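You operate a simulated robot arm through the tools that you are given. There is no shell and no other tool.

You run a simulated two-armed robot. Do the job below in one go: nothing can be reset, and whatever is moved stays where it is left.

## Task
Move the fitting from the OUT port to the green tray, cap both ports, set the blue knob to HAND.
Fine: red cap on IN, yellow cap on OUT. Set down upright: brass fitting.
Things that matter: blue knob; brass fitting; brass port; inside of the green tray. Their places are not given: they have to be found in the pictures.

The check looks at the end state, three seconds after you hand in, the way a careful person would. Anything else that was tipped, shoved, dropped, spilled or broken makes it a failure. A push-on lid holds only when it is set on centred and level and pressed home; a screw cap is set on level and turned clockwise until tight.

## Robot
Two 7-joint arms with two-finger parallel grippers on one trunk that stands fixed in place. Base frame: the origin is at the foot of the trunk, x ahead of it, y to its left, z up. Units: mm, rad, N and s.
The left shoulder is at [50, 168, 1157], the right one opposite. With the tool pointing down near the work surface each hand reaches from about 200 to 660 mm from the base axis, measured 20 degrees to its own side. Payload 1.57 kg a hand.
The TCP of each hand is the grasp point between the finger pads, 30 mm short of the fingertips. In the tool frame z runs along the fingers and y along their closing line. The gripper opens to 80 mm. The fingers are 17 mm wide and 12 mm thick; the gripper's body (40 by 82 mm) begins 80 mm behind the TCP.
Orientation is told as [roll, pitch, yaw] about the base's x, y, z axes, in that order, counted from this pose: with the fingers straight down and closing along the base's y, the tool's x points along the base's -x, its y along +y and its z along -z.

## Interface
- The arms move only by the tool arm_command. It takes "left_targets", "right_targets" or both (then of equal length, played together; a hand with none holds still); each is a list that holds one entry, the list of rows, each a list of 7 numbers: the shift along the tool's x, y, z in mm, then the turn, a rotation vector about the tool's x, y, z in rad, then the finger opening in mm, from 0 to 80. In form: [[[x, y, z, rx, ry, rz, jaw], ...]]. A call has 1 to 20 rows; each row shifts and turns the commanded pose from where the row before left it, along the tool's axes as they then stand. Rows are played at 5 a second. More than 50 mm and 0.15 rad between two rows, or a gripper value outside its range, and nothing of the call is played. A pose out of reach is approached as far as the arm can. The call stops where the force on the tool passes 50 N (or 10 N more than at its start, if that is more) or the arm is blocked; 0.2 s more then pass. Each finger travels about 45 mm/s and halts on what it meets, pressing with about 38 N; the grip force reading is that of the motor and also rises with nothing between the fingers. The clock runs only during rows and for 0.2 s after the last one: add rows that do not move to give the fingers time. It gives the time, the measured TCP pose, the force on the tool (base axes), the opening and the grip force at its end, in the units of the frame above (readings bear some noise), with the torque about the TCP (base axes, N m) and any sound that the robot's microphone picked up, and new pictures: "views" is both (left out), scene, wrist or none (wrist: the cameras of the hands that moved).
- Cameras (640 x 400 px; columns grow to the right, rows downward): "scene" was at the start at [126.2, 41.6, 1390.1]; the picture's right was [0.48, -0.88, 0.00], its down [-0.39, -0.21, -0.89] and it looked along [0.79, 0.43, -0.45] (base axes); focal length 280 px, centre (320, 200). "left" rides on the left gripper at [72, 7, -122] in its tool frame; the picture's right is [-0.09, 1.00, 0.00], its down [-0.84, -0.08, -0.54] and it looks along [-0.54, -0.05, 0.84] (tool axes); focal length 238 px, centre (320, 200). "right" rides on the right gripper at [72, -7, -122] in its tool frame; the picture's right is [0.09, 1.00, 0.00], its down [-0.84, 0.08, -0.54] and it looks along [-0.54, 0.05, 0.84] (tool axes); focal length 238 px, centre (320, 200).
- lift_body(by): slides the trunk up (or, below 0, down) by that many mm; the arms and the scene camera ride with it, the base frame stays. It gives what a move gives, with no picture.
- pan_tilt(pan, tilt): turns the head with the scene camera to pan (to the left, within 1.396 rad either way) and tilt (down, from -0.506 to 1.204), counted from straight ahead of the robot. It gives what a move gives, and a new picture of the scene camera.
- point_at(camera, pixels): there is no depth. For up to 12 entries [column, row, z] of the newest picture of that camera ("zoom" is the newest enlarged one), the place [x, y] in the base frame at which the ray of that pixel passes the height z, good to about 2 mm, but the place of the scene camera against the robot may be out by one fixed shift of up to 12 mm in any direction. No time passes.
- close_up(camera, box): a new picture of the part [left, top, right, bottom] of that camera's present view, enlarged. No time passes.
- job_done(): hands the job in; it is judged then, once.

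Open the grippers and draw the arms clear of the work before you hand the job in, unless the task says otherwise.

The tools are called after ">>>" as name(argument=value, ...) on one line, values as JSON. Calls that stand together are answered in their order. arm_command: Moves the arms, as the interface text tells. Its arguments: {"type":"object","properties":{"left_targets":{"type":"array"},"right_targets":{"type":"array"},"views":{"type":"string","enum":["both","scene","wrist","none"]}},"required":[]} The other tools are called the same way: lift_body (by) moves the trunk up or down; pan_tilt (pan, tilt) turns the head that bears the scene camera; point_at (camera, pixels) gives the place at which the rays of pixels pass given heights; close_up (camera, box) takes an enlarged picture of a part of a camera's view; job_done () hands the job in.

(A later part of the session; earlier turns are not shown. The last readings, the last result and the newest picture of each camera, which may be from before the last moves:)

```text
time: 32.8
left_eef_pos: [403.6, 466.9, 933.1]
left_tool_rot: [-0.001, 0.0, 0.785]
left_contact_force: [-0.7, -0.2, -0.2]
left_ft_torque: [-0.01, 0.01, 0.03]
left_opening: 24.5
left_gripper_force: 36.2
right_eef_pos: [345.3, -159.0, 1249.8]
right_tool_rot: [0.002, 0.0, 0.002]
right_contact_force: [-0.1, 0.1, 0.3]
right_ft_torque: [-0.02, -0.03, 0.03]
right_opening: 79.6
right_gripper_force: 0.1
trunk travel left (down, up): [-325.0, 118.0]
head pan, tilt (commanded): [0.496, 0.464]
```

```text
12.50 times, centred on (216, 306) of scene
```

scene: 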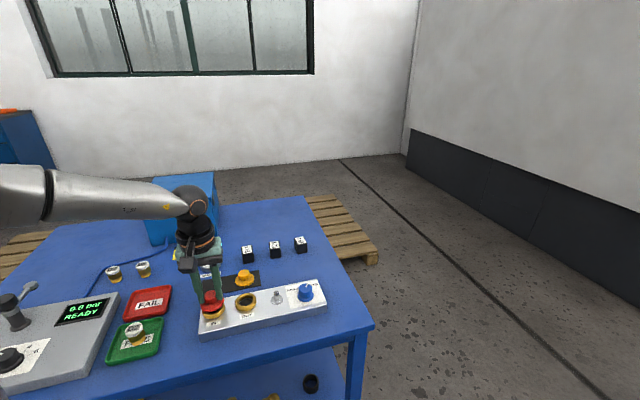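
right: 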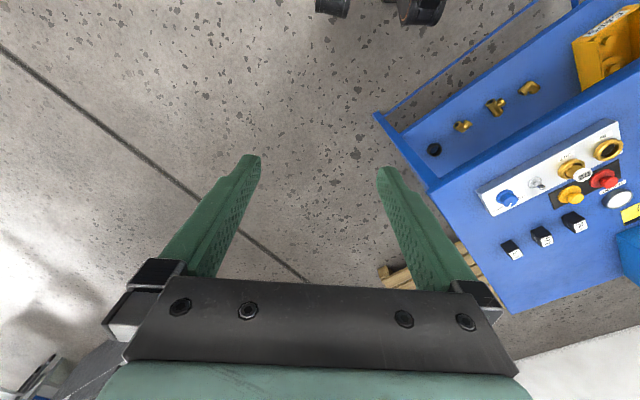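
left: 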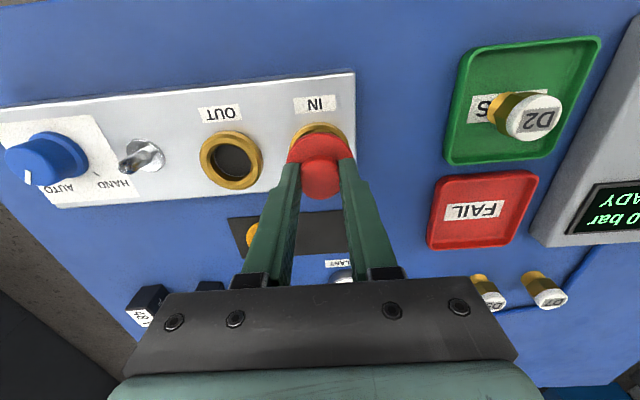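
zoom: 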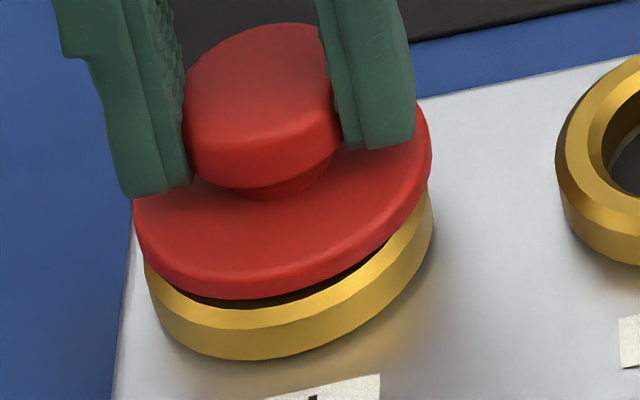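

Ring centre is ~0.5 mm to +y of the cap in the wrist view, aligned in the scene view. I trim +0.4 mm and lower in small steps.

>>> arm_command(left_targets=[[[0, 0.4, 1, 0, 0, 0, 10], [0, 0, 1, 0, 0, 0, 10], [0, 0, 0, 0, 0, 0, 10]]], views="none")

>>> arm_command(left_targets=[[[0, 0, 1, 0, 0, 0, 10], [0, 0, 1, 0, 0, 0, 10], [0, 0, 0, 0, 0, 0, 10]]], views="none")

>>> close_up(camera="left", box=[280, 110, 360, 170])

>>> close_up(camera="scene", box=[198, 290, 234, 322])

```text
time: 33.6
left_eef_pos: [403.6, 468.3, 932.0]
left_tool_rot: [0.001, 0.001, 0.785]
left_contact_force: [-0.2, -0.5, 0.1]
left_ft_torque: [0.03, 0.02, 0.03]
left_opening: 24.4
left_gripper_force: 35.9
right_eef_pos: [344.5, -162.3, 1249.6]
right_tool_rot: [0.002, 0.0, 0.002]
right_contact_force: [0.0, 0.4, -0.4]
right_ft_torque: [-0.01, -0.01, 0.02]
right_opening: 80.3
right_gripper_force: 0.1
trunk travel left (down, up): [-325.0, 118.0]
head pan, tilt (commanded): [0.496, 0.464]
```

```text
time: 34.4
left_eef_pos: [403.9, 467.4, 931.3]
left_tool_rot: [-0.001, -0.005, 0.787]
left_contact_force: [0.3, 1.8, 13.7]
left_ft_torque: [0.08, 0.13, 0.03]
left_opening: 24.7
left_gripper_force: 36.4
right_eef_pos: [345.1, -161.9, 1250.7]
right_tool_rot: [0.002, -0.002, 0.001]
right_contact_force: [-0.8, -0.1, 0.2]
right_ft_torque: [0.0, 0.0, 0.0]
right_opening: 80.1
right_gripper_force: 0.1
trunk travel left (down, up): [-325.0, 118.0]
head pan, tilt (commanded): [0.496, 0.464]
```

```text
6.67 times, centred on (320, 140) of left
```

zoom: 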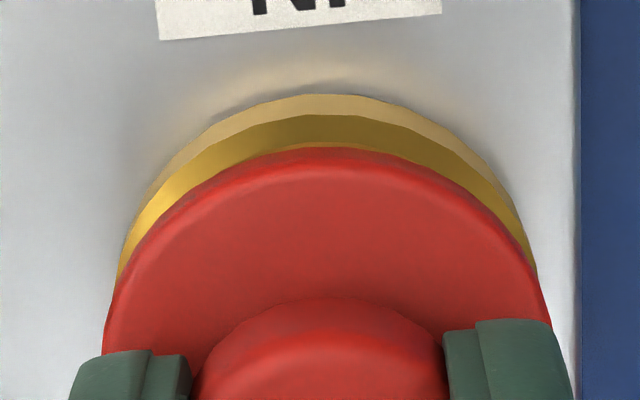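

```text
12.50 times, centred on (216, 306) of scene
```

zoom: 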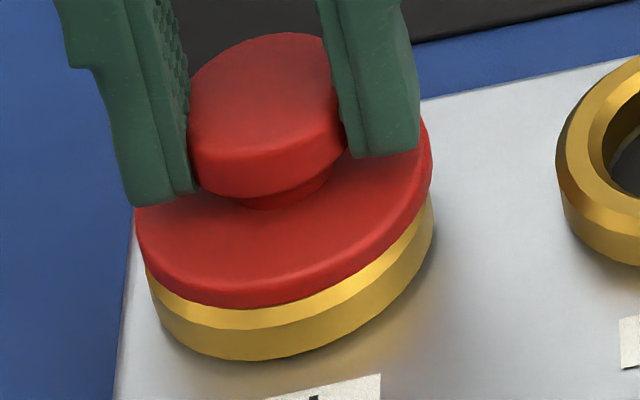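

Contact at TCP z≈931.3 with 13.7 N: the cap rests on the ring. I press on in 1 mm steps, listening for a click.

>>> arm_command(left_targets=[[[0, 0, 1, 0, 0, 0, 10], [0, 0, 1, 0, 0, 0, 10], [0, 0, 0, 0, 0, 0, 10]]], views="none")

>>> close_up(camera="scene", box=[198, 290, 234, 322])

```text
time: 35.2
left_eef_pos: [404.6, 466.2, 929.8]
left_tool_rot: [-0.002, -0.007, 0.783]
left_contact_force: [1.2, 4.9, 28.2]
left_ft_torque: [0.25, 0.15, 0.0]
left_opening: 24.0
left_gripper_force: 36.1
right_eef_pos: [342.6, -163.5, 1251.8]
right_tool_rot: [0.004, -0.002, 0.001]
right_contact_force: [-0.4, -0.6, -0.4]
right_ft_torque: [0.02, 0.02, 0.0]
right_opening: 80.2
right_gripper_force: 0.1
trunk travel left (down, up): [-325.0, 118.0]
head pan, tilt (commanded): [0.496, 0.464]
```

```text
12.50 times, centred on (216, 306) of scene
```

zoom: 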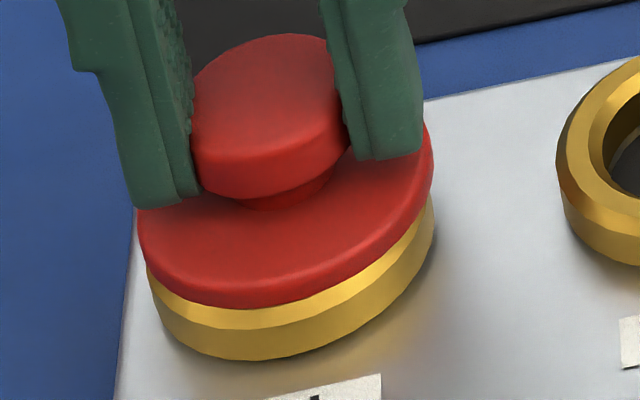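

28 N with no click yet; the flange sits squarely on the ring's rim. I press a bit further, still below 50 N.

>>> arm_command(left_targets=[[[0, 0, 1, 0, 0, 0, 10], [0, 0, 0, 0, 0, 0, 10], [0, 0, 0, 0, 0, 0, 10]]], views="none")

>>> close_up(camera="scene", box=[198, 290, 234, 322])

>>> close_up(camera="left", box=[280, 110, 360, 170])

```text
time: 36.0
left_eef_pos: [404.6, 466.6, 928.0]
left_tool_rot: [-0.001, -0.005, 0.784]
left_contact_force: [4.6, 5.9, 25.6]
left_ft_torque: [0.35, -0.13, -0.04]
left_opening: 24.6
left_gripper_force: 36.5
right_eef_pos: [342.8, -162.7, 1251.1]
right_tool_rot: [0.002, -0.001, 0.003]
right_contact_force: [-0.1, 0.1, 1.3]
right_ft_torque: [0.0, 0.0, 0.0]
right_opening: 80.0
right_gripper_force: 0.1
trunk travel left (down, up): [-325.0, 118.0]
head pan, tilt (commanded): [0.496, 0.464]
```

```text
12.50 times, centred on (216, 306) of scene
```

zoom: 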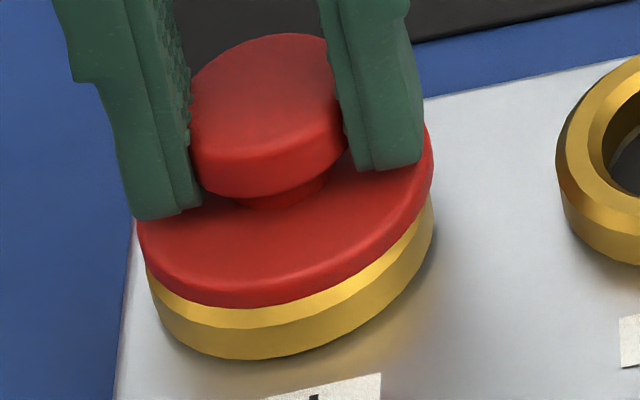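

```text
6.67 times, centred on (320, 140) of left
```

zoom: 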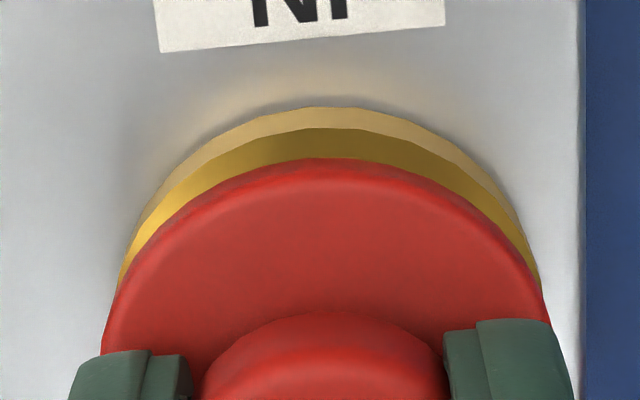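

The cap has not moved; the fingers have slid ~2 mm down the handle and are now near the flange. I press 1.5 mm further so the fingertips bear on the flange.

>>> arm_command(left_targets=[[[0, 0, 0.8, 0, 0, 0, 10], [0, 0, 0.7, 0, 0, 0, 10], [0, 0, 0, 0, 0, 0, 10]]], views="none")

>>> close_up(camera="scene", box=[198, 290, 234, 322])

```text
time: 36.8
left_eef_pos: [404.1, 467.8, 926.1]
left_tool_rot: [-0.003, -0.002, 0.784]
left_contact_force: [4.2, 3.5, 19.8]
left_ft_torque: [0.19, -0.18, -0.06]
left_opening: 24.6
left_gripper_force: 35.9
right_eef_pos: [344.2, -163.1, 1250.7]
right_tool_rot: [0.004, -0.001, 0.0]
right_contact_force: [0.8, -0.2, -0.2]
right_ft_torque: [0.03, 0.0, 0.03]
right_opening: 80.1
right_gripper_force: 0.0
trunk travel left (down, up): [-325.0, 118.0]
head pan, tilt (commanded): [0.496, 0.464]
```

```text
12.50 times, centred on (216, 306) of scene
```

zoom: 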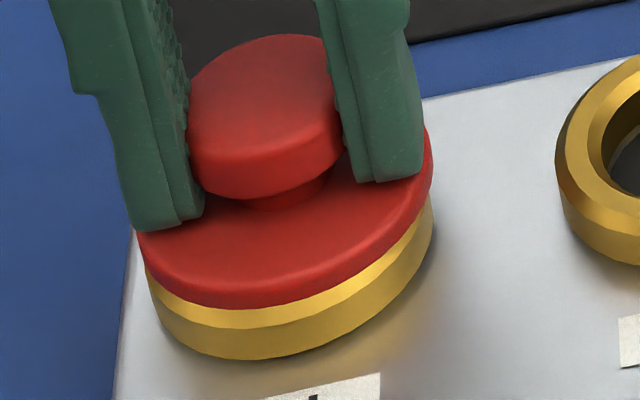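

The grip keeps sliding at ~20 N without the cap moving; fingertips are close to the flange. One more 2 mm to bear on it.

>>> arm_command(left_targets=[[[0, 0, 1, 0, 0, 0, 10], [0, 0, 1, 0, 0, 0, 10], [0, 0, 0, 0, 0, 0, 10]]], views="none")

>>> close_up(camera="scene", box=[198, 290, 234, 322])

>>> close_up(camera="left", box=[280, 110, 360, 180])

```text
time: 37.6
left_eef_pos: [403.9, 467.2, 925.5]
left_tool_rot: [0.0, -0.005, 0.785]
left_contact_force: [0.4, 2.2, 26.1]
left_ft_torque: [0.1, -0.03, 0.03]
left_opening: 26.0
left_gripper_force: 36.7
right_eef_pos: [343.0, -163.4, 1249.8]
right_tool_rot: [0.003, -0.003, 0.001]
right_contact_force: [0.2, 0.5, 0.2]
right_ft_torque: [-0.01, 0.02, 0.0]
right_opening: 79.8
right_gripper_force: 0.1
trunk travel left (down, up): [-325.0, 118.0]
head pan, tilt (commanded): [0.496, 0.464]
```

```text
12.50 times, centred on (216, 306) of scene
```

zoom: 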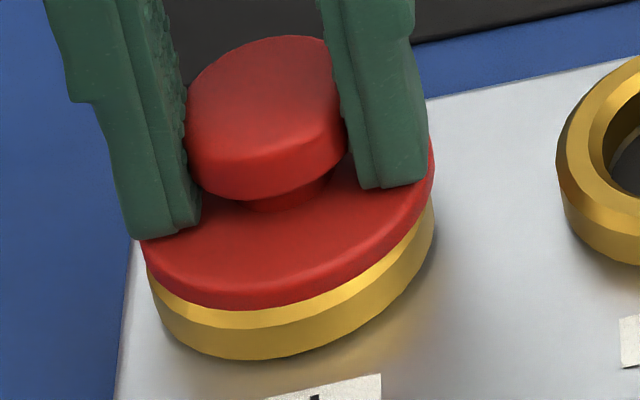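

```text
5.71 times, centred on (320, 145) of left
```

zoom: 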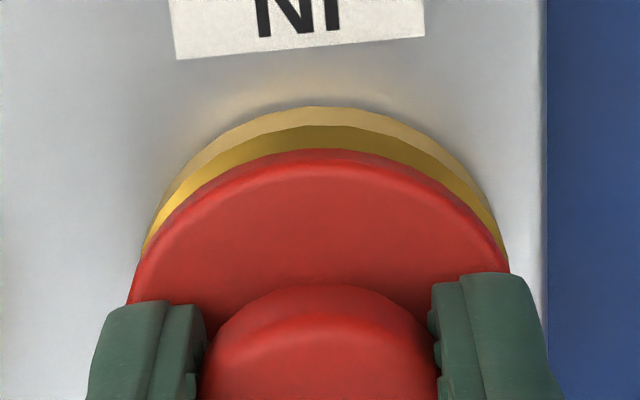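

The tips now bear on the flange (26 N). I raise the press gradually to ~40+ N.

>>> arm_command(left_targets=[[[0, 0, 0.7, 0, 0, 0, 10], [0, 0, 0.7, 0, 0, 0, 10], [0, 0, 0, 0, 0, 0, 10]]], views="none")

>>> close_up(camera="scene", box=[198, 290, 234, 322])

```text
time: 38.4
left_eef_pos: [402.4, 465.9, 924.7]
left_tool_rot: [-0.002, -0.008, 0.783]
left_contact_force: [-3.2, 4.0, 33.4]
left_ft_torque: [0.11, 0.11, 0.0]
left_opening: 26.3
left_gripper_force: 36.6
right_eef_pos: [343.2, -164.5, 1251.7]
right_tool_rot: [0.004, -0.002, 0.002]
right_contact_force: [0.2, -0.1, 0.6]
right_ft_torque: [-0.04, 0.01, -0.03]
right_opening: 79.8
right_gripper_force: 0.1
trunk travel left (down, up): [-325.0, 118.0]
head pan, tilt (commanded): [0.496, 0.464]
```

```text
12.50 times, centred on (216, 306) of scene
```

zoom: 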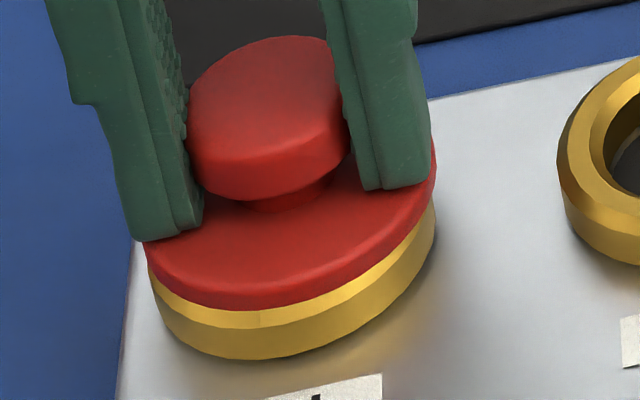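

No click at 33 N, and the ring's bevel plus part of its flat still shows under the flange, so the cap may be sitting a few mm proud. I relieve the press, let go and raise the hand to inspect.

>>> arm_command(left_targets=[[[0, 0, -2.5, 0, 0, 0, 15], [0, 0, -1, 0, 0, 0, 26], [0, 0, 0, 0, 0, 0, 32], [0, 0, 0, 0, 0, 0, 44], [0, 0, 0, 0, 0, 0, 44], [0, 0, -20, 0, 0, 0, 50], [0, 0, -30, 0, 0, 0, 60], [0, 0, -40, 0, 0, 0, 60], [0, 0, 0, 0, 0, 0, 60]]], views="both")

>>> close_up(camera="scene", box=[195, 280, 267, 325])

>>> close_up(camera="left", box=[200, 80, 380, 180])

```text
time: 40.4
left_eef_pos: [404.1, 467.7, 1012.1]
left_tool_rot: [0.0, -0.001, 0.785]
left_contact_force: [0.0, 0.0, 0.6]
left_ft_torque: [0.02, -0.01, -0.03]
left_opening: 60.0
left_gripper_force: 0.1
right_eef_pos: [345.8, -161.2, 1251.6]
right_tool_rot: [0.0, -0.002, 0.001]
right_contact_force: [-0.6, 0.4, 0.2]
right_ft_torque: [-0.03, 0.01, 0.03]
right_opening: 80.3
right_gripper_force: 0.0
trunk travel left (down, up): [-325.0, 118.0]
head pan, tilt (commanded): [0.496, 0.464]
```

scene: 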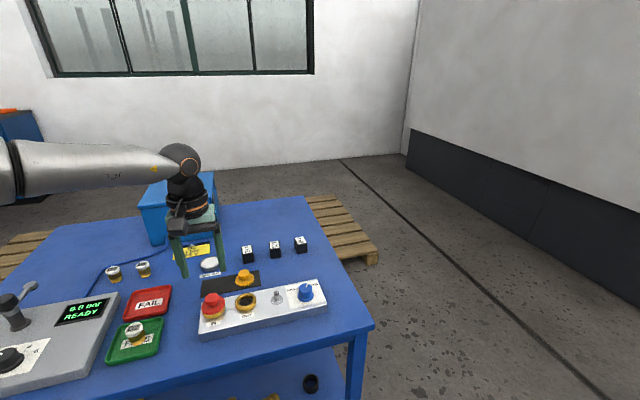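
left: 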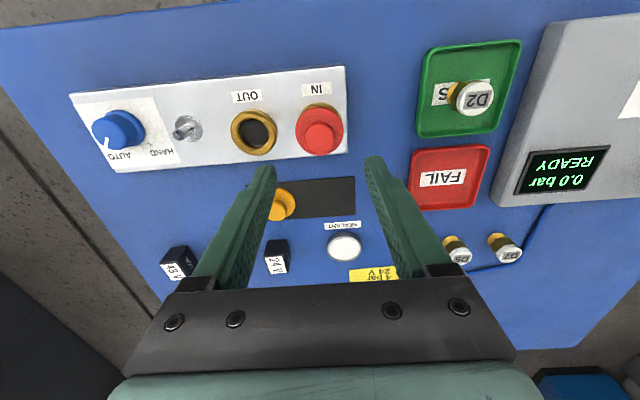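

```text
8.89 times, centred on (231, 302) of scene
```

zoom: 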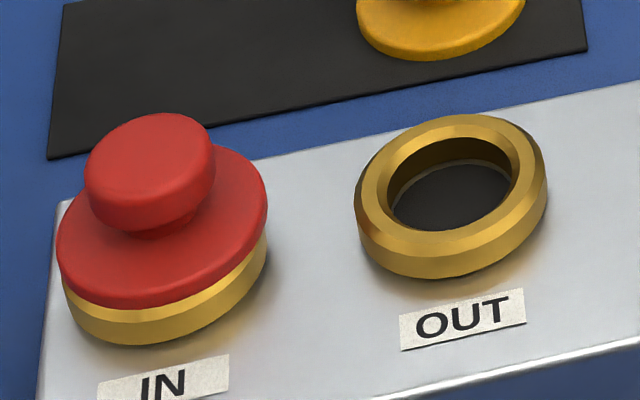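

```text
3.56 times, centred on (290, 130) of left
```

zoom: 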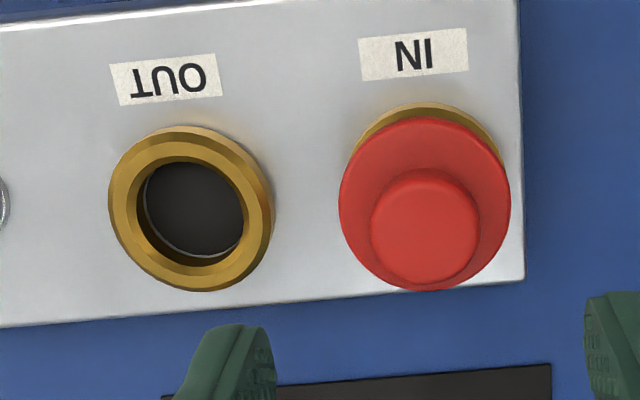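

I can't tell from above if the cap is seated. I back the hand off 58 mm toward me and tilt it forward 60° so the wrist camera looks at the cap from a low angle.

>>> arm_command(left_targets=[[[29, 0, 0, 0, 0, 0, 60], [29, 0, 0, 0, 0, 0, 60], [0, 0, 0, 0, -0.1496, 0, 60], [0, 0, 0, 0, -0.1496, 0, 60], [0, 0, 0, 0, -0.1496, 0, 60], [0, 0, 0, 0, -0.1496, 0, 60], [0, 0, 0, 0, -0.1496, 0, 60], [0, 0, 0, 0, -0.1496, 0, 60], [0, 0, 0, 0, -0.1496, 0, 60], [0, 0, 0, 0, 0, 0, 60]]], views="both")

```text
time: 42.6
left_eef_pos: [380.9, 433.2, 1013.0]
left_tool_rot: [-0.001, -1.048, 0.787]
left_contact_force: [-0.8, -0.1, -0.5]
left_ft_torque: [-0.03, 0.0, 0.01]
left_opening: 60.0
left_gripper_force: 0.1
left hand out of reach, approached as far as the arm can: row 8, 9
right_eef_pos: [343.3, -161.2, 1250.8]
right_tool_rot: [0.002, 0.0, 0.001]
right_contact_force: [-0.2, -0.8, 0.2]
right_ft_torque: [-0.02, 0.03, 0.01]
right_opening: 80.1
right_gripper_force: 0.0
trunk travel left (down, up): [-325.0, 118.0]
head pan, tilt (commanded): [0.496, 0.464]
```

scene: 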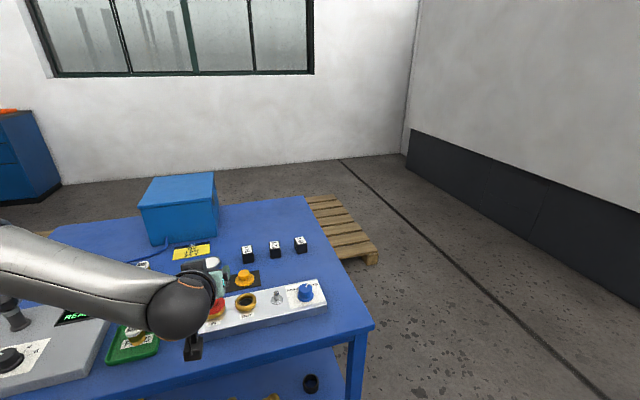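
left: 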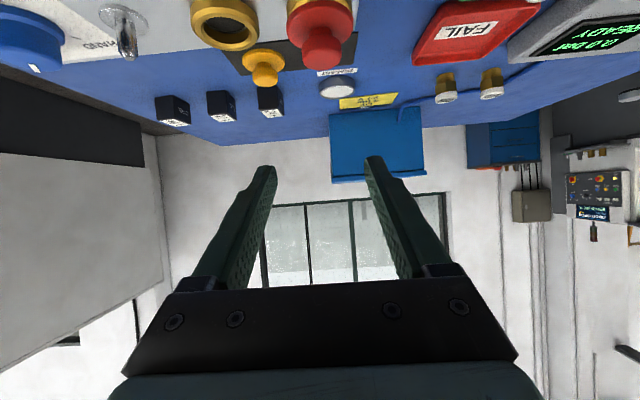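

The low-angle view works: IN cap is at (320,30) in the (upside-down) wrist picture. I zoom in there.

>>> close_up(camera="left", box=[180, 0, 380, 90])

>>> close_up(camera="left", box=[280, 0, 360, 60])

```text
3.20 times, centred on (280, 45) of left
```

zoom: 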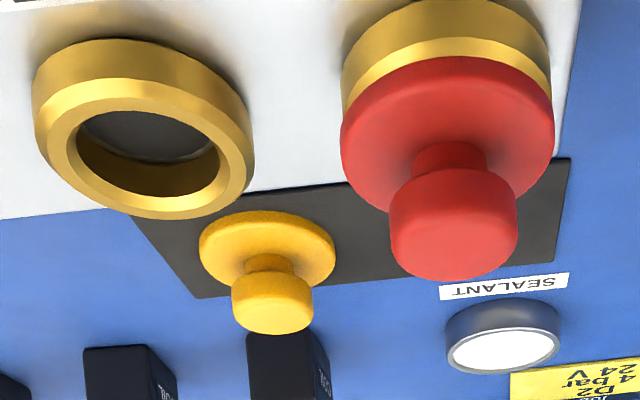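

```text
6.67 times, centred on (320, 30) of left
```

zoom: 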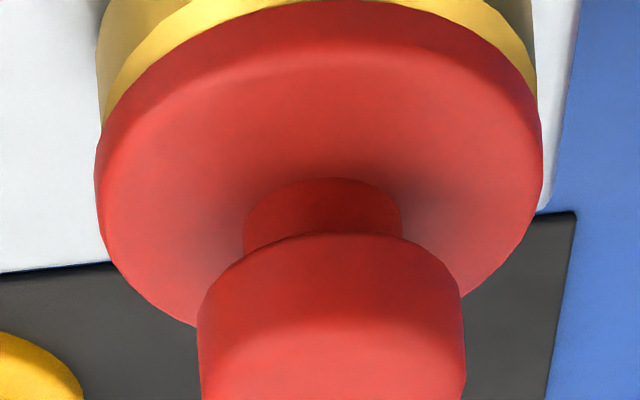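

The cap's flange looks to be sitting on the ring; I lower the camera 40 mm for a more side-on view of the joint.

>>> arm_command(left_targets=[[[17.3, 0, 10, 0, 0, 0, 60], [17.3, 0, 10, 0, 0, 0, 60], [0, 0, 0, 0, 0, 0, 60]]], views="wrist")

>>> close_up(camera="left", box=[280, 0, 380, 70])

```text
time: 43.4
left_eef_pos: [381.5, 431.6, 972.4]
left_tool_rot: [-0.001, -1.047, 0.788]
left_contact_force: [0.0, 0.2, 0.6]
left_ft_torque: [0.01, 0.01, 0.0]
left_opening: 59.8
left_gripper_force: 0.0
right_eef_pos: [344.5, -161.1, 1250.0]
right_tool_rot: [0.002, 0.0, 0.002]
right_contact_force: [-0.3, 0.4, 0.2]
right_ft_torque: [-0.01, -0.02, 0.0]
right_opening: 80.1
right_gripper_force: 0.1
trunk travel left (down, up): [-325.0, 118.0]
head pan, tilt (commanded): [0.496, 0.464]
```

left: 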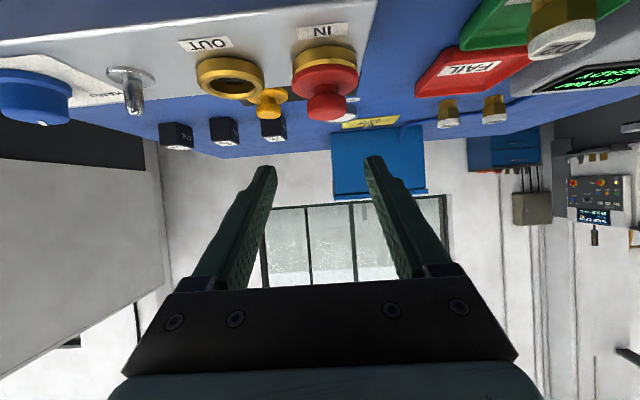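

```text
5.71 times, centred on (330, 35) of left
```

zoom: 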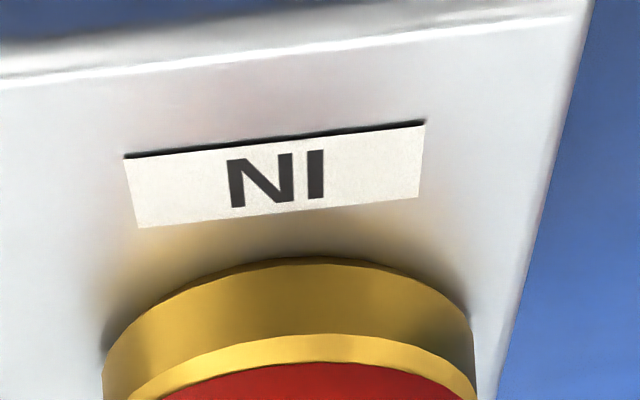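

>>> close_up(camera="left", box=[270, 35, 380, 130])

>>> close_up(camera="left", box=[185, 45, 285, 125])

```text
4.21 times, centred on (325, 82) of left
```

zoom: 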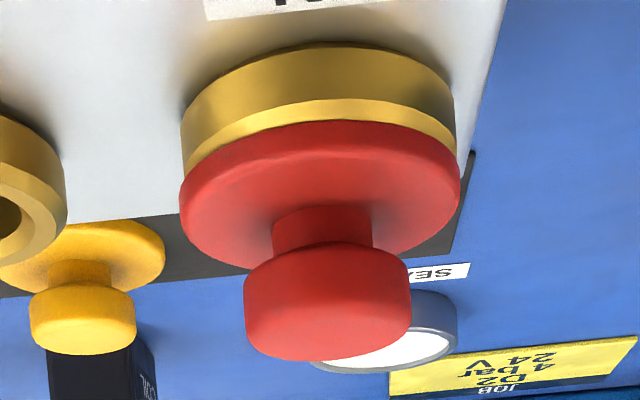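

```text
5.00 times, centred on (235, 85) of left
```

zoom: 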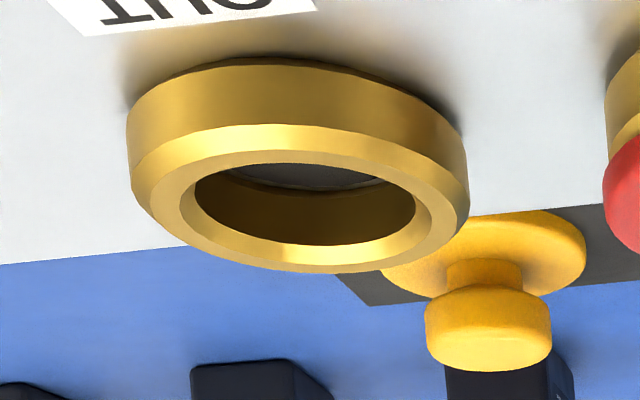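

From the low angle the red cap sits flush and level on the ring (bevel visible all along, no gap). I return the hand upright above IN to grip the handle again for a pull/turn test.

>>> arm_command(left_targets=[[[-17.3, 0, -10, 0, 0, 0, 60], [-17.3, 0, -10, 0, 0, 0, 60], [0, 0, 0, 0, 0.1496, 0, 60], [0, 0, 0, 0, 0.1496, 0, 60], [0, 0, 0, 0, 0.1496, 0, 60], [0, 0, 0, 0, 0.1496, 0, 60], [0, 0, 0, 0, 0.1496, 0, 60], [0, 0, 0, 0, 0.1496, 0, 60], [0, 0, 0, 0, 0.1496, 0, 60], [-29, 0, 0, 0, 0, 0, 60], [-29, 0, 0, 0, 0, 0, 60], [0, 0, 0, 0, 0, 0, 60]]], views="wrist")

>>> close_up(camera="left", box=[230, 80, 410, 180])

```text
time: 46.0
left_eef_pos: [422.1, 474.1, 1010.2]
left_tool_rot: [0.0, 0.0, 0.784]
left_contact_force: [0.2, 0.1, 0.5]
left_ft_torque: [0.01, 0.04, -0.01]
left_opening: 60.1
left_gripper_force: 0.1
right_eef_pos: [344.6, -162.1, 1249.9]
right_tool_rot: [0.003, 0.0, 0.001]
right_contact_force: [0.2, -0.6, -0.1]
right_ft_torque: [-0.01, 0.0, -0.02]
right_opening: 80.2
right_gripper_force: 0.1
trunk travel left (down, up): [-325.0, 118.0]
head pan, tilt (commanded): [0.496, 0.464]
```

left: 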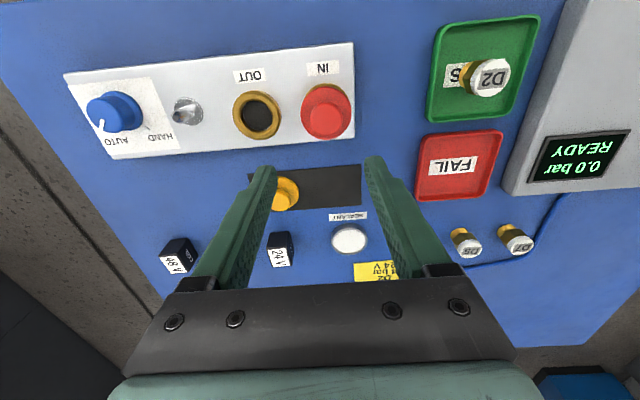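

```text
3.56 times, centred on (320, 130) of left
```

zoom: 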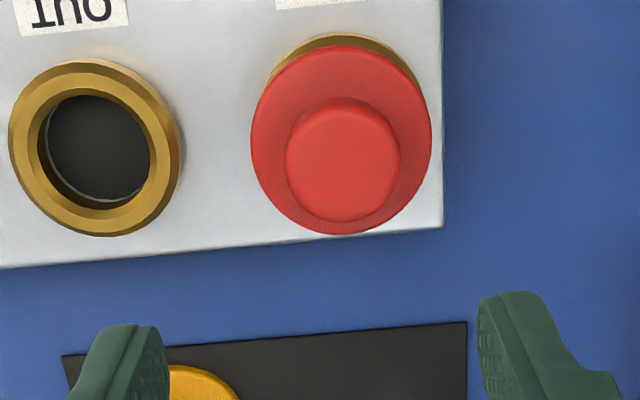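

The commanded pose was reset by the reach limit, so the hand is at (422,474). I move back over the cap (403.6, 467.7) and descend to z≈960.

>>> arm_command(left_targets=[[[17.5, 8.5, 0, 0, 0, 0, 60], [0, 0, 25, 0, 0, 0, 60], [0, 0, 25, 0, 0, 0, 60], [0, 0, 0, 0, 0, 0, 60], [0, 0, 0, 0, 0, 0, 60]]], views="wrist")

>>> close_up(camera="left", box=[250, 90, 390, 190])

>>> close_up(camera="scene", box=[190, 275, 250, 325])

```text
time: 47.2
left_eef_pos: [403.8, 466.7, 961.7]
left_tool_rot: [0.0, 0.0, 0.786]
left_contact_force: [0.0, 0.2, 0.3]
left_ft_torque: [0.02, 0.02, 0.01]
left_opening: 60.1
left_gripper_force: 0.1
right_eef_pos: [345.0, -160.9, 1249.7]
right_tool_rot: [0.002, 0.0, 0.0]
right_contact_force: [0.0, -0.5, -1.1]
right_ft_torque: [-0.01, 0.0, 0.02]
right_opening: 80.1
right_gripper_force: 0.2
trunk travel left (down, up): [-325.0, 118.0]
head pan, tilt (commanded): [0.496, 0.464]
```

left: 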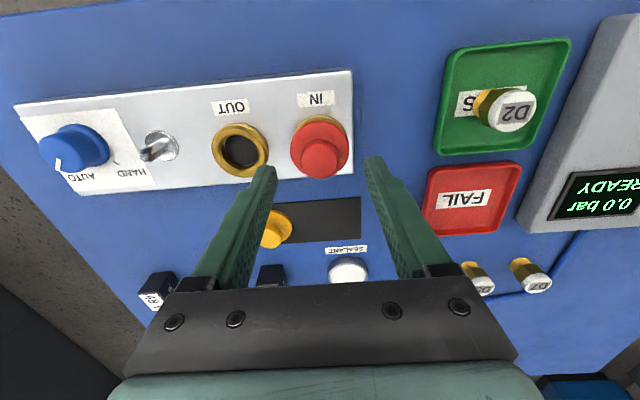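

```text
4.00 times, centred on (320, 140) of left
```

zoom: 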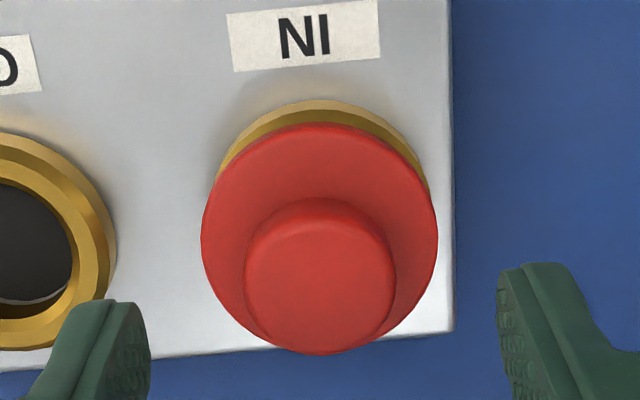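

```text
8.00 times, centred on (220, 300) of scene
```

zoom: 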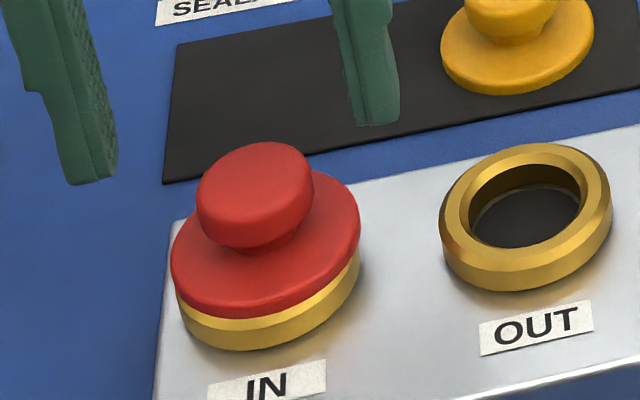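

The cap sits centred on the ring within about 1 mm. I descend to TCP z≈933 and grip the knob of the handle.

>>> arm_command(left_targets=[[[0, 0, 15, 0, 0, 0, 60], [0, 0, 14, 0, 0, 0, 60], [0, 0, 0, 0, 0, 0, 40], [0, 0, 0, 0, 0, 0, 20], [0, 0, 0, 0, 0, 0, 10], [0, 0, 0, 0, 0, 0, 10], [0, 0, 0, 0, 0, 0, 10]]], views="none")

>>> close_up(camera="scene", box=[190, 275, 250, 325])

```text
time: 48.8
left_eef_pos: [403.0, 468.2, 932.5]
left_tool_rot: [0.0, 0.001, 0.786]
left_contact_force: [0.3, -0.6, -0.3]
left_ft_torque: [0.02, -0.05, 0.01]
left_opening: 25.3
left_gripper_force: 36.7
right_eef_pos: [344.8, -162.4, 1249.2]
right_tool_rot: [0.0, -0.001, 0.001]
right_contact_force: [-0.1, -0.7, 0.3]
right_ft_torque: [-0.02, 0.0, -0.01]
right_opening: 80.0
right_gripper_force: 0.1
trunk travel left (down, up): [-325.0, 118.0]
head pan, tilt (commanded): [0.496, 0.464]
```

```text
8.00 times, centred on (220, 300) of scene
```

zoom: 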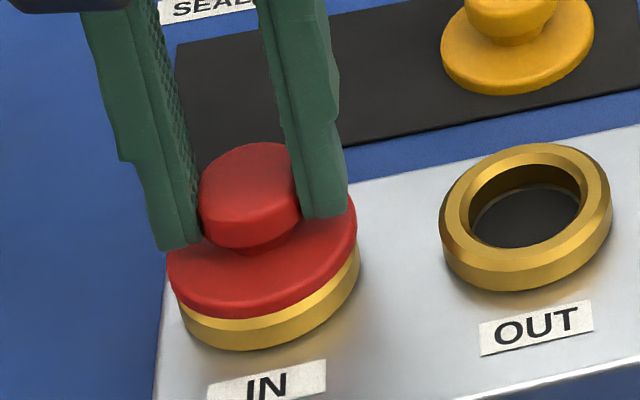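

The grip centred the cap on the ring (it slid ~0.9 mm, so it isn't latched). I press lightly and turn clockwise 0.42 rad to see if a thread takes.

>>> arm_command(left_targets=[[[0, 0, 1, 0, 0, 0, 10], [0, 0, 0, 0, 0, 0.14, 10], [0, 0, 0, 0, 0, 0.14, 10], [0, 0, 0, 0, 0, 0.14, 10], [0, 0, 0, 0, 0, 0, 10]]], views="none")

>>> close_up(camera="scene", box=[190, 275, 250, 325])

```text
time: 50.0
left_eef_pos: [402.9, 467.5, 932.8]
left_tool_rot: [-0.001, -0.001, 0.362]
left_contact_force: [0.0, 0.8, 3.4]
left_ft_torque: [0.08, 0.07, -0.03]
left_opening: 24.7
left_gripper_force: 36.1
right_eef_pos: [344.8, -161.4, 1250.2]
right_tool_rot: [0.001, 0.002, 0.001]
right_contact_force: [0.2, 0.3, -0.5]
right_ft_torque: [0.02, -0.01, 0.01]
right_opening: 80.2
right_gripper_force: 0.0
trunk travel left (down, up): [-325.0, 118.0]
head pan, tilt (commanded): [0.496, 0.464]
```

```text
8.00 times, centred on (220, 300) of scene
```

zoom: 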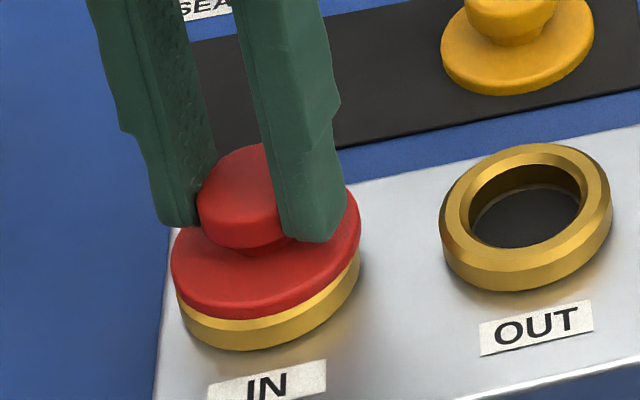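

Turning meets no torque (−0.03 N m), so it is not a thread: a push-on cap. I let go, rise above the handle, close the fingers and will press centrally on the handle top with more force.

>>> arm_command(left_targets=[[[0, 0, -1, 0, 0, 0, 20], [0, 0, 0, 0, 0, 0, 32], [0, 0, 0, 0, 0, 0, 44], [0, 0, -15, 0, 0, -0.14, 44], [0, 0, -15, 0, 0, -0.14, 30], [0, 0, 0, 0, 0, -0.14, 0], [0, 0, 0, 0, 0, 0, 0], [0, 0, 0, 0, 0, 0, 0]]], views="wrist")

>>> close_up(camera="left", box=[250, 100, 390, 200])

>>> close_up(camera="scene", box=[190, 265, 260, 325])

```text
time: 51.8
left_eef_pos: [403.4, 468.8, 963.1]
left_tool_rot: [0.001, -0.001, 0.787]
left_contact_force: [0.0, -0.1, -0.3]
left_ft_torque: [0.03, 0.03, 0.05]
left_opening: 0.1
left_gripper_force: 21.3
right_eef_pos: [345.8, -160.7, 1250.8]
right_tool_rot: [0.002, 0.002, 0.003]
right_contact_force: [0.3, -0.7, -0.2]
right_ft_torque: [0.01, 0.03, -0.02]
right_opening: 80.0
right_gripper_force: 0.0
trunk travel left (down, up): [-325.0, 118.0]
head pan, tilt (commanded): [0.496, 0.464]
```

left: 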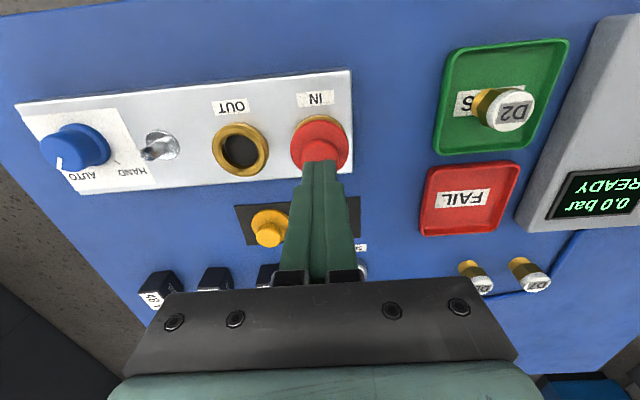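

```text
4.00 times, centred on (320, 150) of left
```

zoom: 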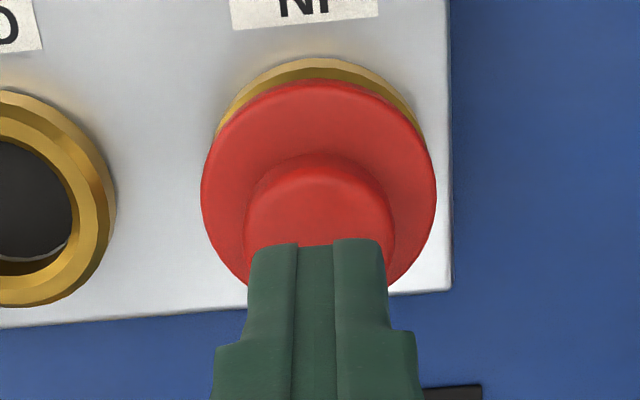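

```text
6.67 times, centred on (225, 295) of scene
```

zoom: 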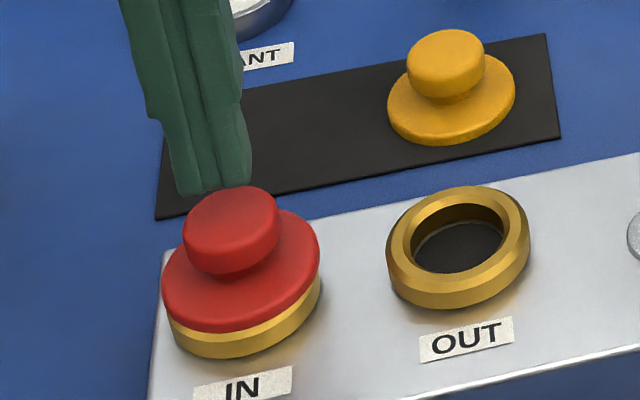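

Closed fingertips are above the handle top by about 10–13 mm. I lower 10 mm and then press in small steps.

>>> arm_command(left_targets=[[[0, 0, 5, 0, 0, 0, 0], [0, 0, 4, 0, 0, 0, 0], [0, 0, 1, 0, 0, 0, 0], [0, 0, 0, 0, 0, 0, 0]]], views="none")

>>> arm_command(left_targets=[[[0, 0, 1, 0, 0, 0, 0], [0, 0, 1, 0, 0, 0, 0], [0, 0, 0, 0, 0, 0, 0]]], views="none")

>>> close_up(camera="scene", box=[190, 265, 260, 325])

```text
time: 52.8
left_eef_pos: [403.4, 467.8, 953.3]
left_tool_rot: [0.0, -0.001, 0.786]
left_contact_force: [-0.2, -0.8, -0.4]
left_ft_torque: [0.0, 0.01, -0.01]
left_opening: 0.2
left_gripper_force: 21.7
right_eef_pos: [345.4, -161.3, 1250.5]
right_tool_rot: [0.001, 0.001, 0.002]
right_contact_force: [-0.9, 0.1, -0.7]
right_ft_torque: [0.01, 0.04, -0.02]
right_opening: 80.2
right_gripper_force: 0.0
trunk travel left (down, up): [-325.0, 118.0]
head pan, tilt (commanded): [0.496, 0.464]
```

```text
time: 53.6
left_eef_pos: [402.1, 468.0, 951.2]
left_tool_rot: [-0.002, -0.001, 0.786]
left_contact_force: [-0.9, 0.4, -0.4]
left_ft_torque: [0.01, 0.07, 0.0]
left_opening: 0.2
left_gripper_force: 20.8
right_eef_pos: [344.6, -161.7, 1250.4]
right_tool_rot: [0.003, 0.001, 0.002]
right_contact_force: [0.4, 0.5, -0.8]
right_ft_torque: [0.01, 0.04, 0.02]
right_opening: 80.2
right_gripper_force: 0.0
trunk travel left (down, up): [-325.0, 118.0]
head pan, tilt (commanded): [0.496, 0.464]
```

```text
6.67 times, centred on (225, 295) of scene
```

zoom: 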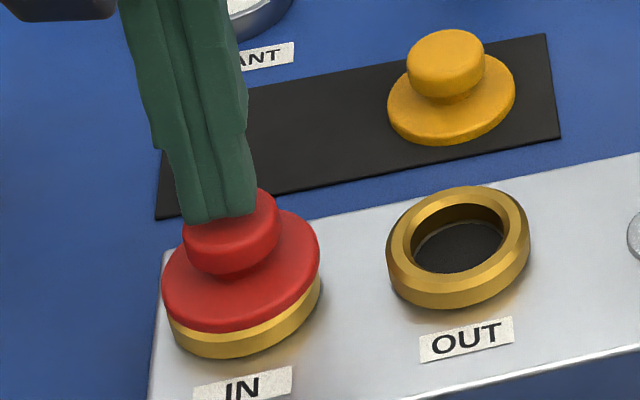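

Still no contact at tip height ≈921. I look closely in both views to verify the closed tips are over the handle's centre.

>>> close_up(camera="scene", box=[200, 280, 240, 322])

>>> close_up(camera="left", box=[280, 110, 360, 190])

```text
9.52 times, centred on (220, 301) of scene
```

zoom: 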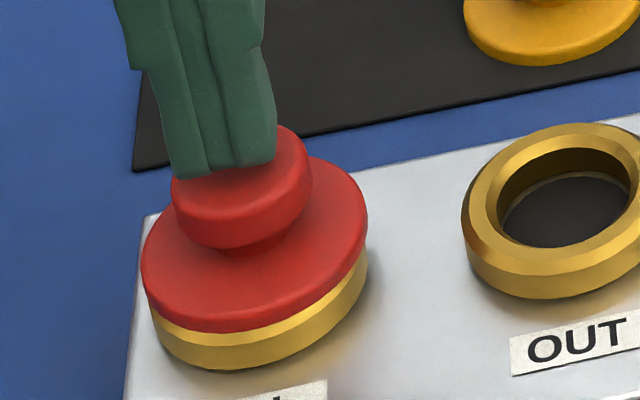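

```text
5.00 times, centred on (320, 150) of left
```

zoom: 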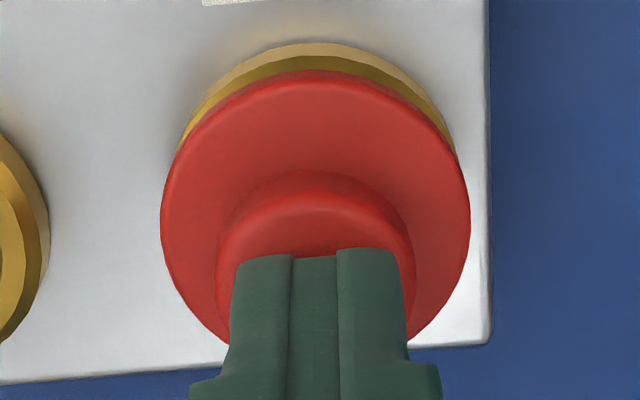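

The tips are still about 9 mm above the handle top (handle top ≈912, so ring top ≈882). I lower 7 mm, then step until contact.

>>> arm_command(left_targets=[[[0, 0, 3, 0, 0, 0, 0], [0, 0, 3, 0, 0, 0, 0], [0, 0, 0, 0, 0, 0, 0]]], views="none")

>>> arm_command(left_targets=[[[0, 0, 1, 0, 0, 0, 0], [0, 0, 1, 0, 0, 0, 0], [0, 0, 0, 0, 0, 0, 0]]], views="none")

>>> close_up(camera="scene", box=[200, 280, 240, 322])

```text
time: 54.4
left_eef_pos: [404.5, 467.2, 945.5]
left_tool_rot: [-0.001, -0.001, 0.785]
left_contact_force: [-0.1, 2.3, 5.9]
left_ft_torque: [0.06, 0.01, 0.01]
left_opening: 0.0
left_gripper_force: 20.7
right_eef_pos: [346.7, -161.5, 1249.8]
right_tool_rot: [0.001, 0.0, 0.001]
right_contact_force: [-0.2, -0.1, 0.2]
right_ft_torque: [0.03, 0.0, 0.02]
right_opening: 80.1
right_gripper_force: 0.0
trunk travel left (down, up): [-325.0, 118.0]
head pan, tilt (commanded): [0.496, 0.464]
```

```text
time: 55.2
left_eef_pos: [404.3, 467.7, 944.9]
left_tool_rot: [-0.002, -0.006, 0.784]
left_contact_force: [-1.8, 3.4, 19.9]
left_ft_torque: [0.1, 0.05, -0.01]
left_opening: 0.3
left_gripper_force: 21.1
right_eef_pos: [343.1, -162.2, 1250.6]
right_tool_rot: [0.002, -0.002, 0.002]
right_contact_force: [0.8, 0.1, 0.4]
right_ft_torque: [-0.01, 0.03, 0.0]
right_opening: 80.0
right_gripper_force: 0.1
trunk travel left (down, up): [-325.0, 118.0]
head pan, tilt (commanded): [0.496, 0.464]
```

```text
9.52 times, centred on (220, 301) of scene
```

zoom: 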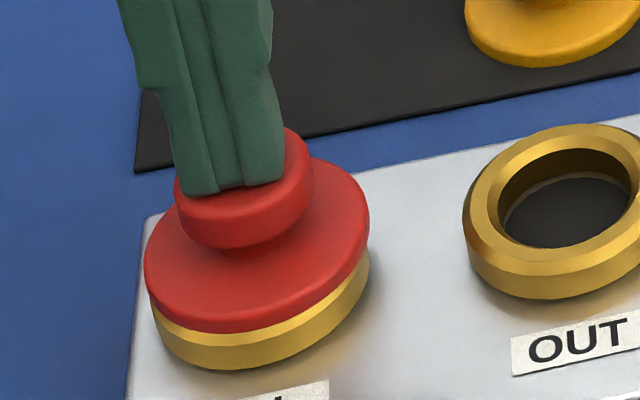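

Contact: handle top at ≈915, 20 N now. I press further in 1 mm steps, watching force and sound.

>>> arm_command(left_targets=[[[0, 0, 0.5, 0, 0, 0, 0], [0, 0, 0.5, 0, 0, 0, 0], [0, 0, 0, 0, 0, 0, 0]]], views="none")

>>> arm_command(left_targets=[[[0, 0, 0.5, 0, 0, 0, 0], [0, 0, 0, 0, 0, 0, 0]]], views="none")

>>> close_up(camera="scene", box=[200, 280, 240, 322])

```text
time: 56.0
left_eef_pos: [403.6, 467.1, 945.5]
left_tool_rot: [-0.003, -0.007, 0.785]
left_contact_force: [0.1, 7.5, 33.0]
left_ft_torque: [0.21, -0.03, -0.02]
left_opening: 0.0
left_gripper_force: 21.3
right_eef_pos: [342.7, -163.3, 1251.1]
right_tool_rot: [0.004, -0.002, 0.001]
right_contact_force: [-0.1, -0.4, 0.3]
right_ft_torque: [0.0, 0.0, -0.03]
right_opening: 79.9
right_gripper_force: 0.1
trunk travel left (down, up): [-325.0, 118.0]
head pan, tilt (commanded): [0.496, 0.464]
```

```text
time: 56.6
left_eef_pos: [401.5, 465.8, 945.6]
left_tool_rot: [-0.003, -0.005, 0.784]
left_contact_force: [-9.6, 3.5, 41.7]
left_ft_torque: [0.1, 0.37, 0.02]
left_opening: 0.0
left_gripper_force: 21.3
right_eef_pos: [340.6, -164.0, 1251.5]
right_tool_rot: [0.002, -0.004, 0.001]
right_contact_force: [0.6, -0.2, 0.6]
right_ft_torque: [0.03, -0.02, -0.01]
right_opening: 80.1
right_gripper_force: 0.0
trunk travel left (down, up): [-325.0, 118.0]
head pan, tilt (commanded): [0.496, 0.464]
heard: snap
```

```text
9.52 times, centred on (220, 301) of scene
```

zoom: 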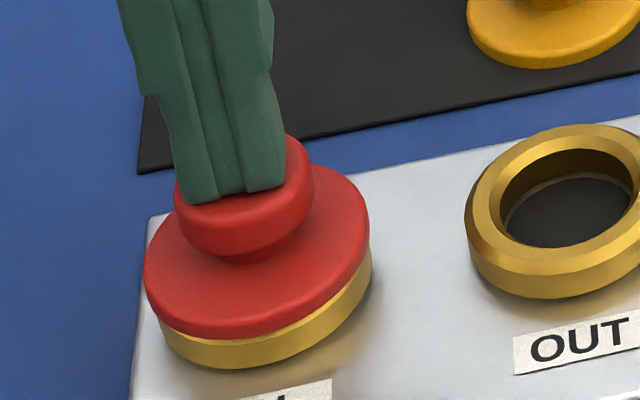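

"Snap" heard at 42 N: the red cap is home. I raise the hand gently and inspect the cap.

>>> arm_command(left_targets=[[[0, 0, -2, 0, 0, 0, 0], [0, 0, -3, 0, 0, 0, 0], [0, 0, -20, 0, 0, 0, 10], [0, 0, -35, 0, 0, 0, 40], [0, 0, -35, 0, 0, 0, 60], [0, 0, 0, 0, 0, 0, 60]]], views="both")

>>> close_up(camera="scene", box=[195, 270, 265, 325])

>>> close_up(camera="left", box=[200, 70, 380, 200])

```text
time: 58.0
left_eef_pos: [403.2, 469.1, 1035.8]
left_tool_rot: [-0.001, 0.002, 0.785]
left_contact_force: [0.1, -0.1, 0.2]
left_ft_torque: [0.01, -0.01, 0.01]
left_opening: 59.8
left_gripper_force: 0.1
right_eef_pos: [344.9, -162.0, 1251.2]
right_tool_rot: [0.001, 0.0, 0.002]
right_contact_force: [-0.1, -1.0, -0.5]
right_ft_torque: [0.02, -0.01, 0.0]
right_opening: 80.2
right_gripper_force: 0.0
trunk travel left (down, up): [-325.0, 118.0]
head pan, tilt (commanded): [0.496, 0.464]
```

scene: 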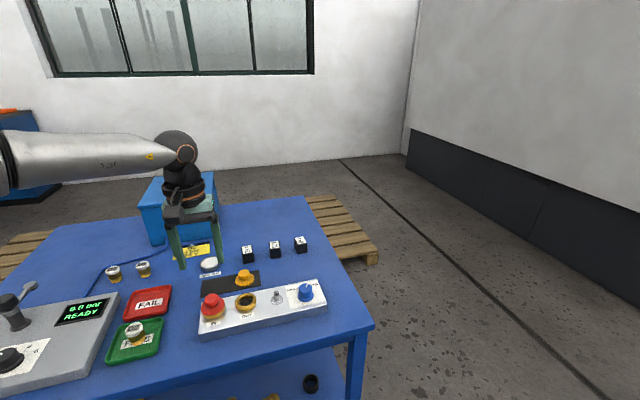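
left: 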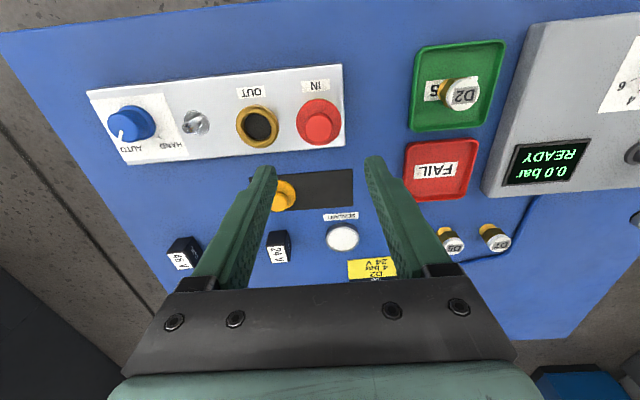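

```text
7.27 times, centred on (230, 298) of scene
```

zoom: 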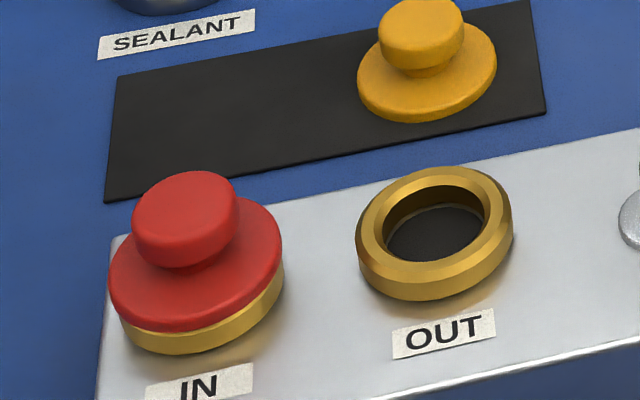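

```text
3.08 times, centred on (290, 135) of left
```

zoom: 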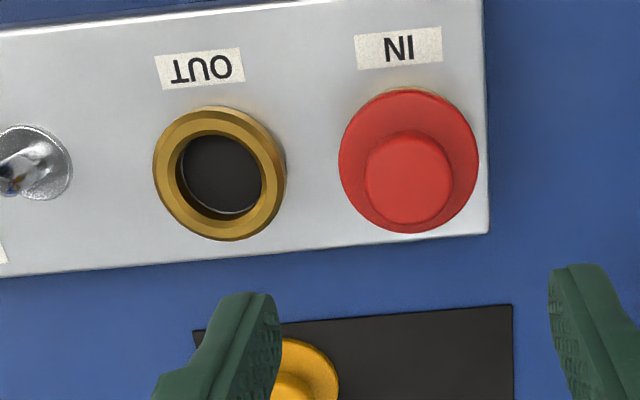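

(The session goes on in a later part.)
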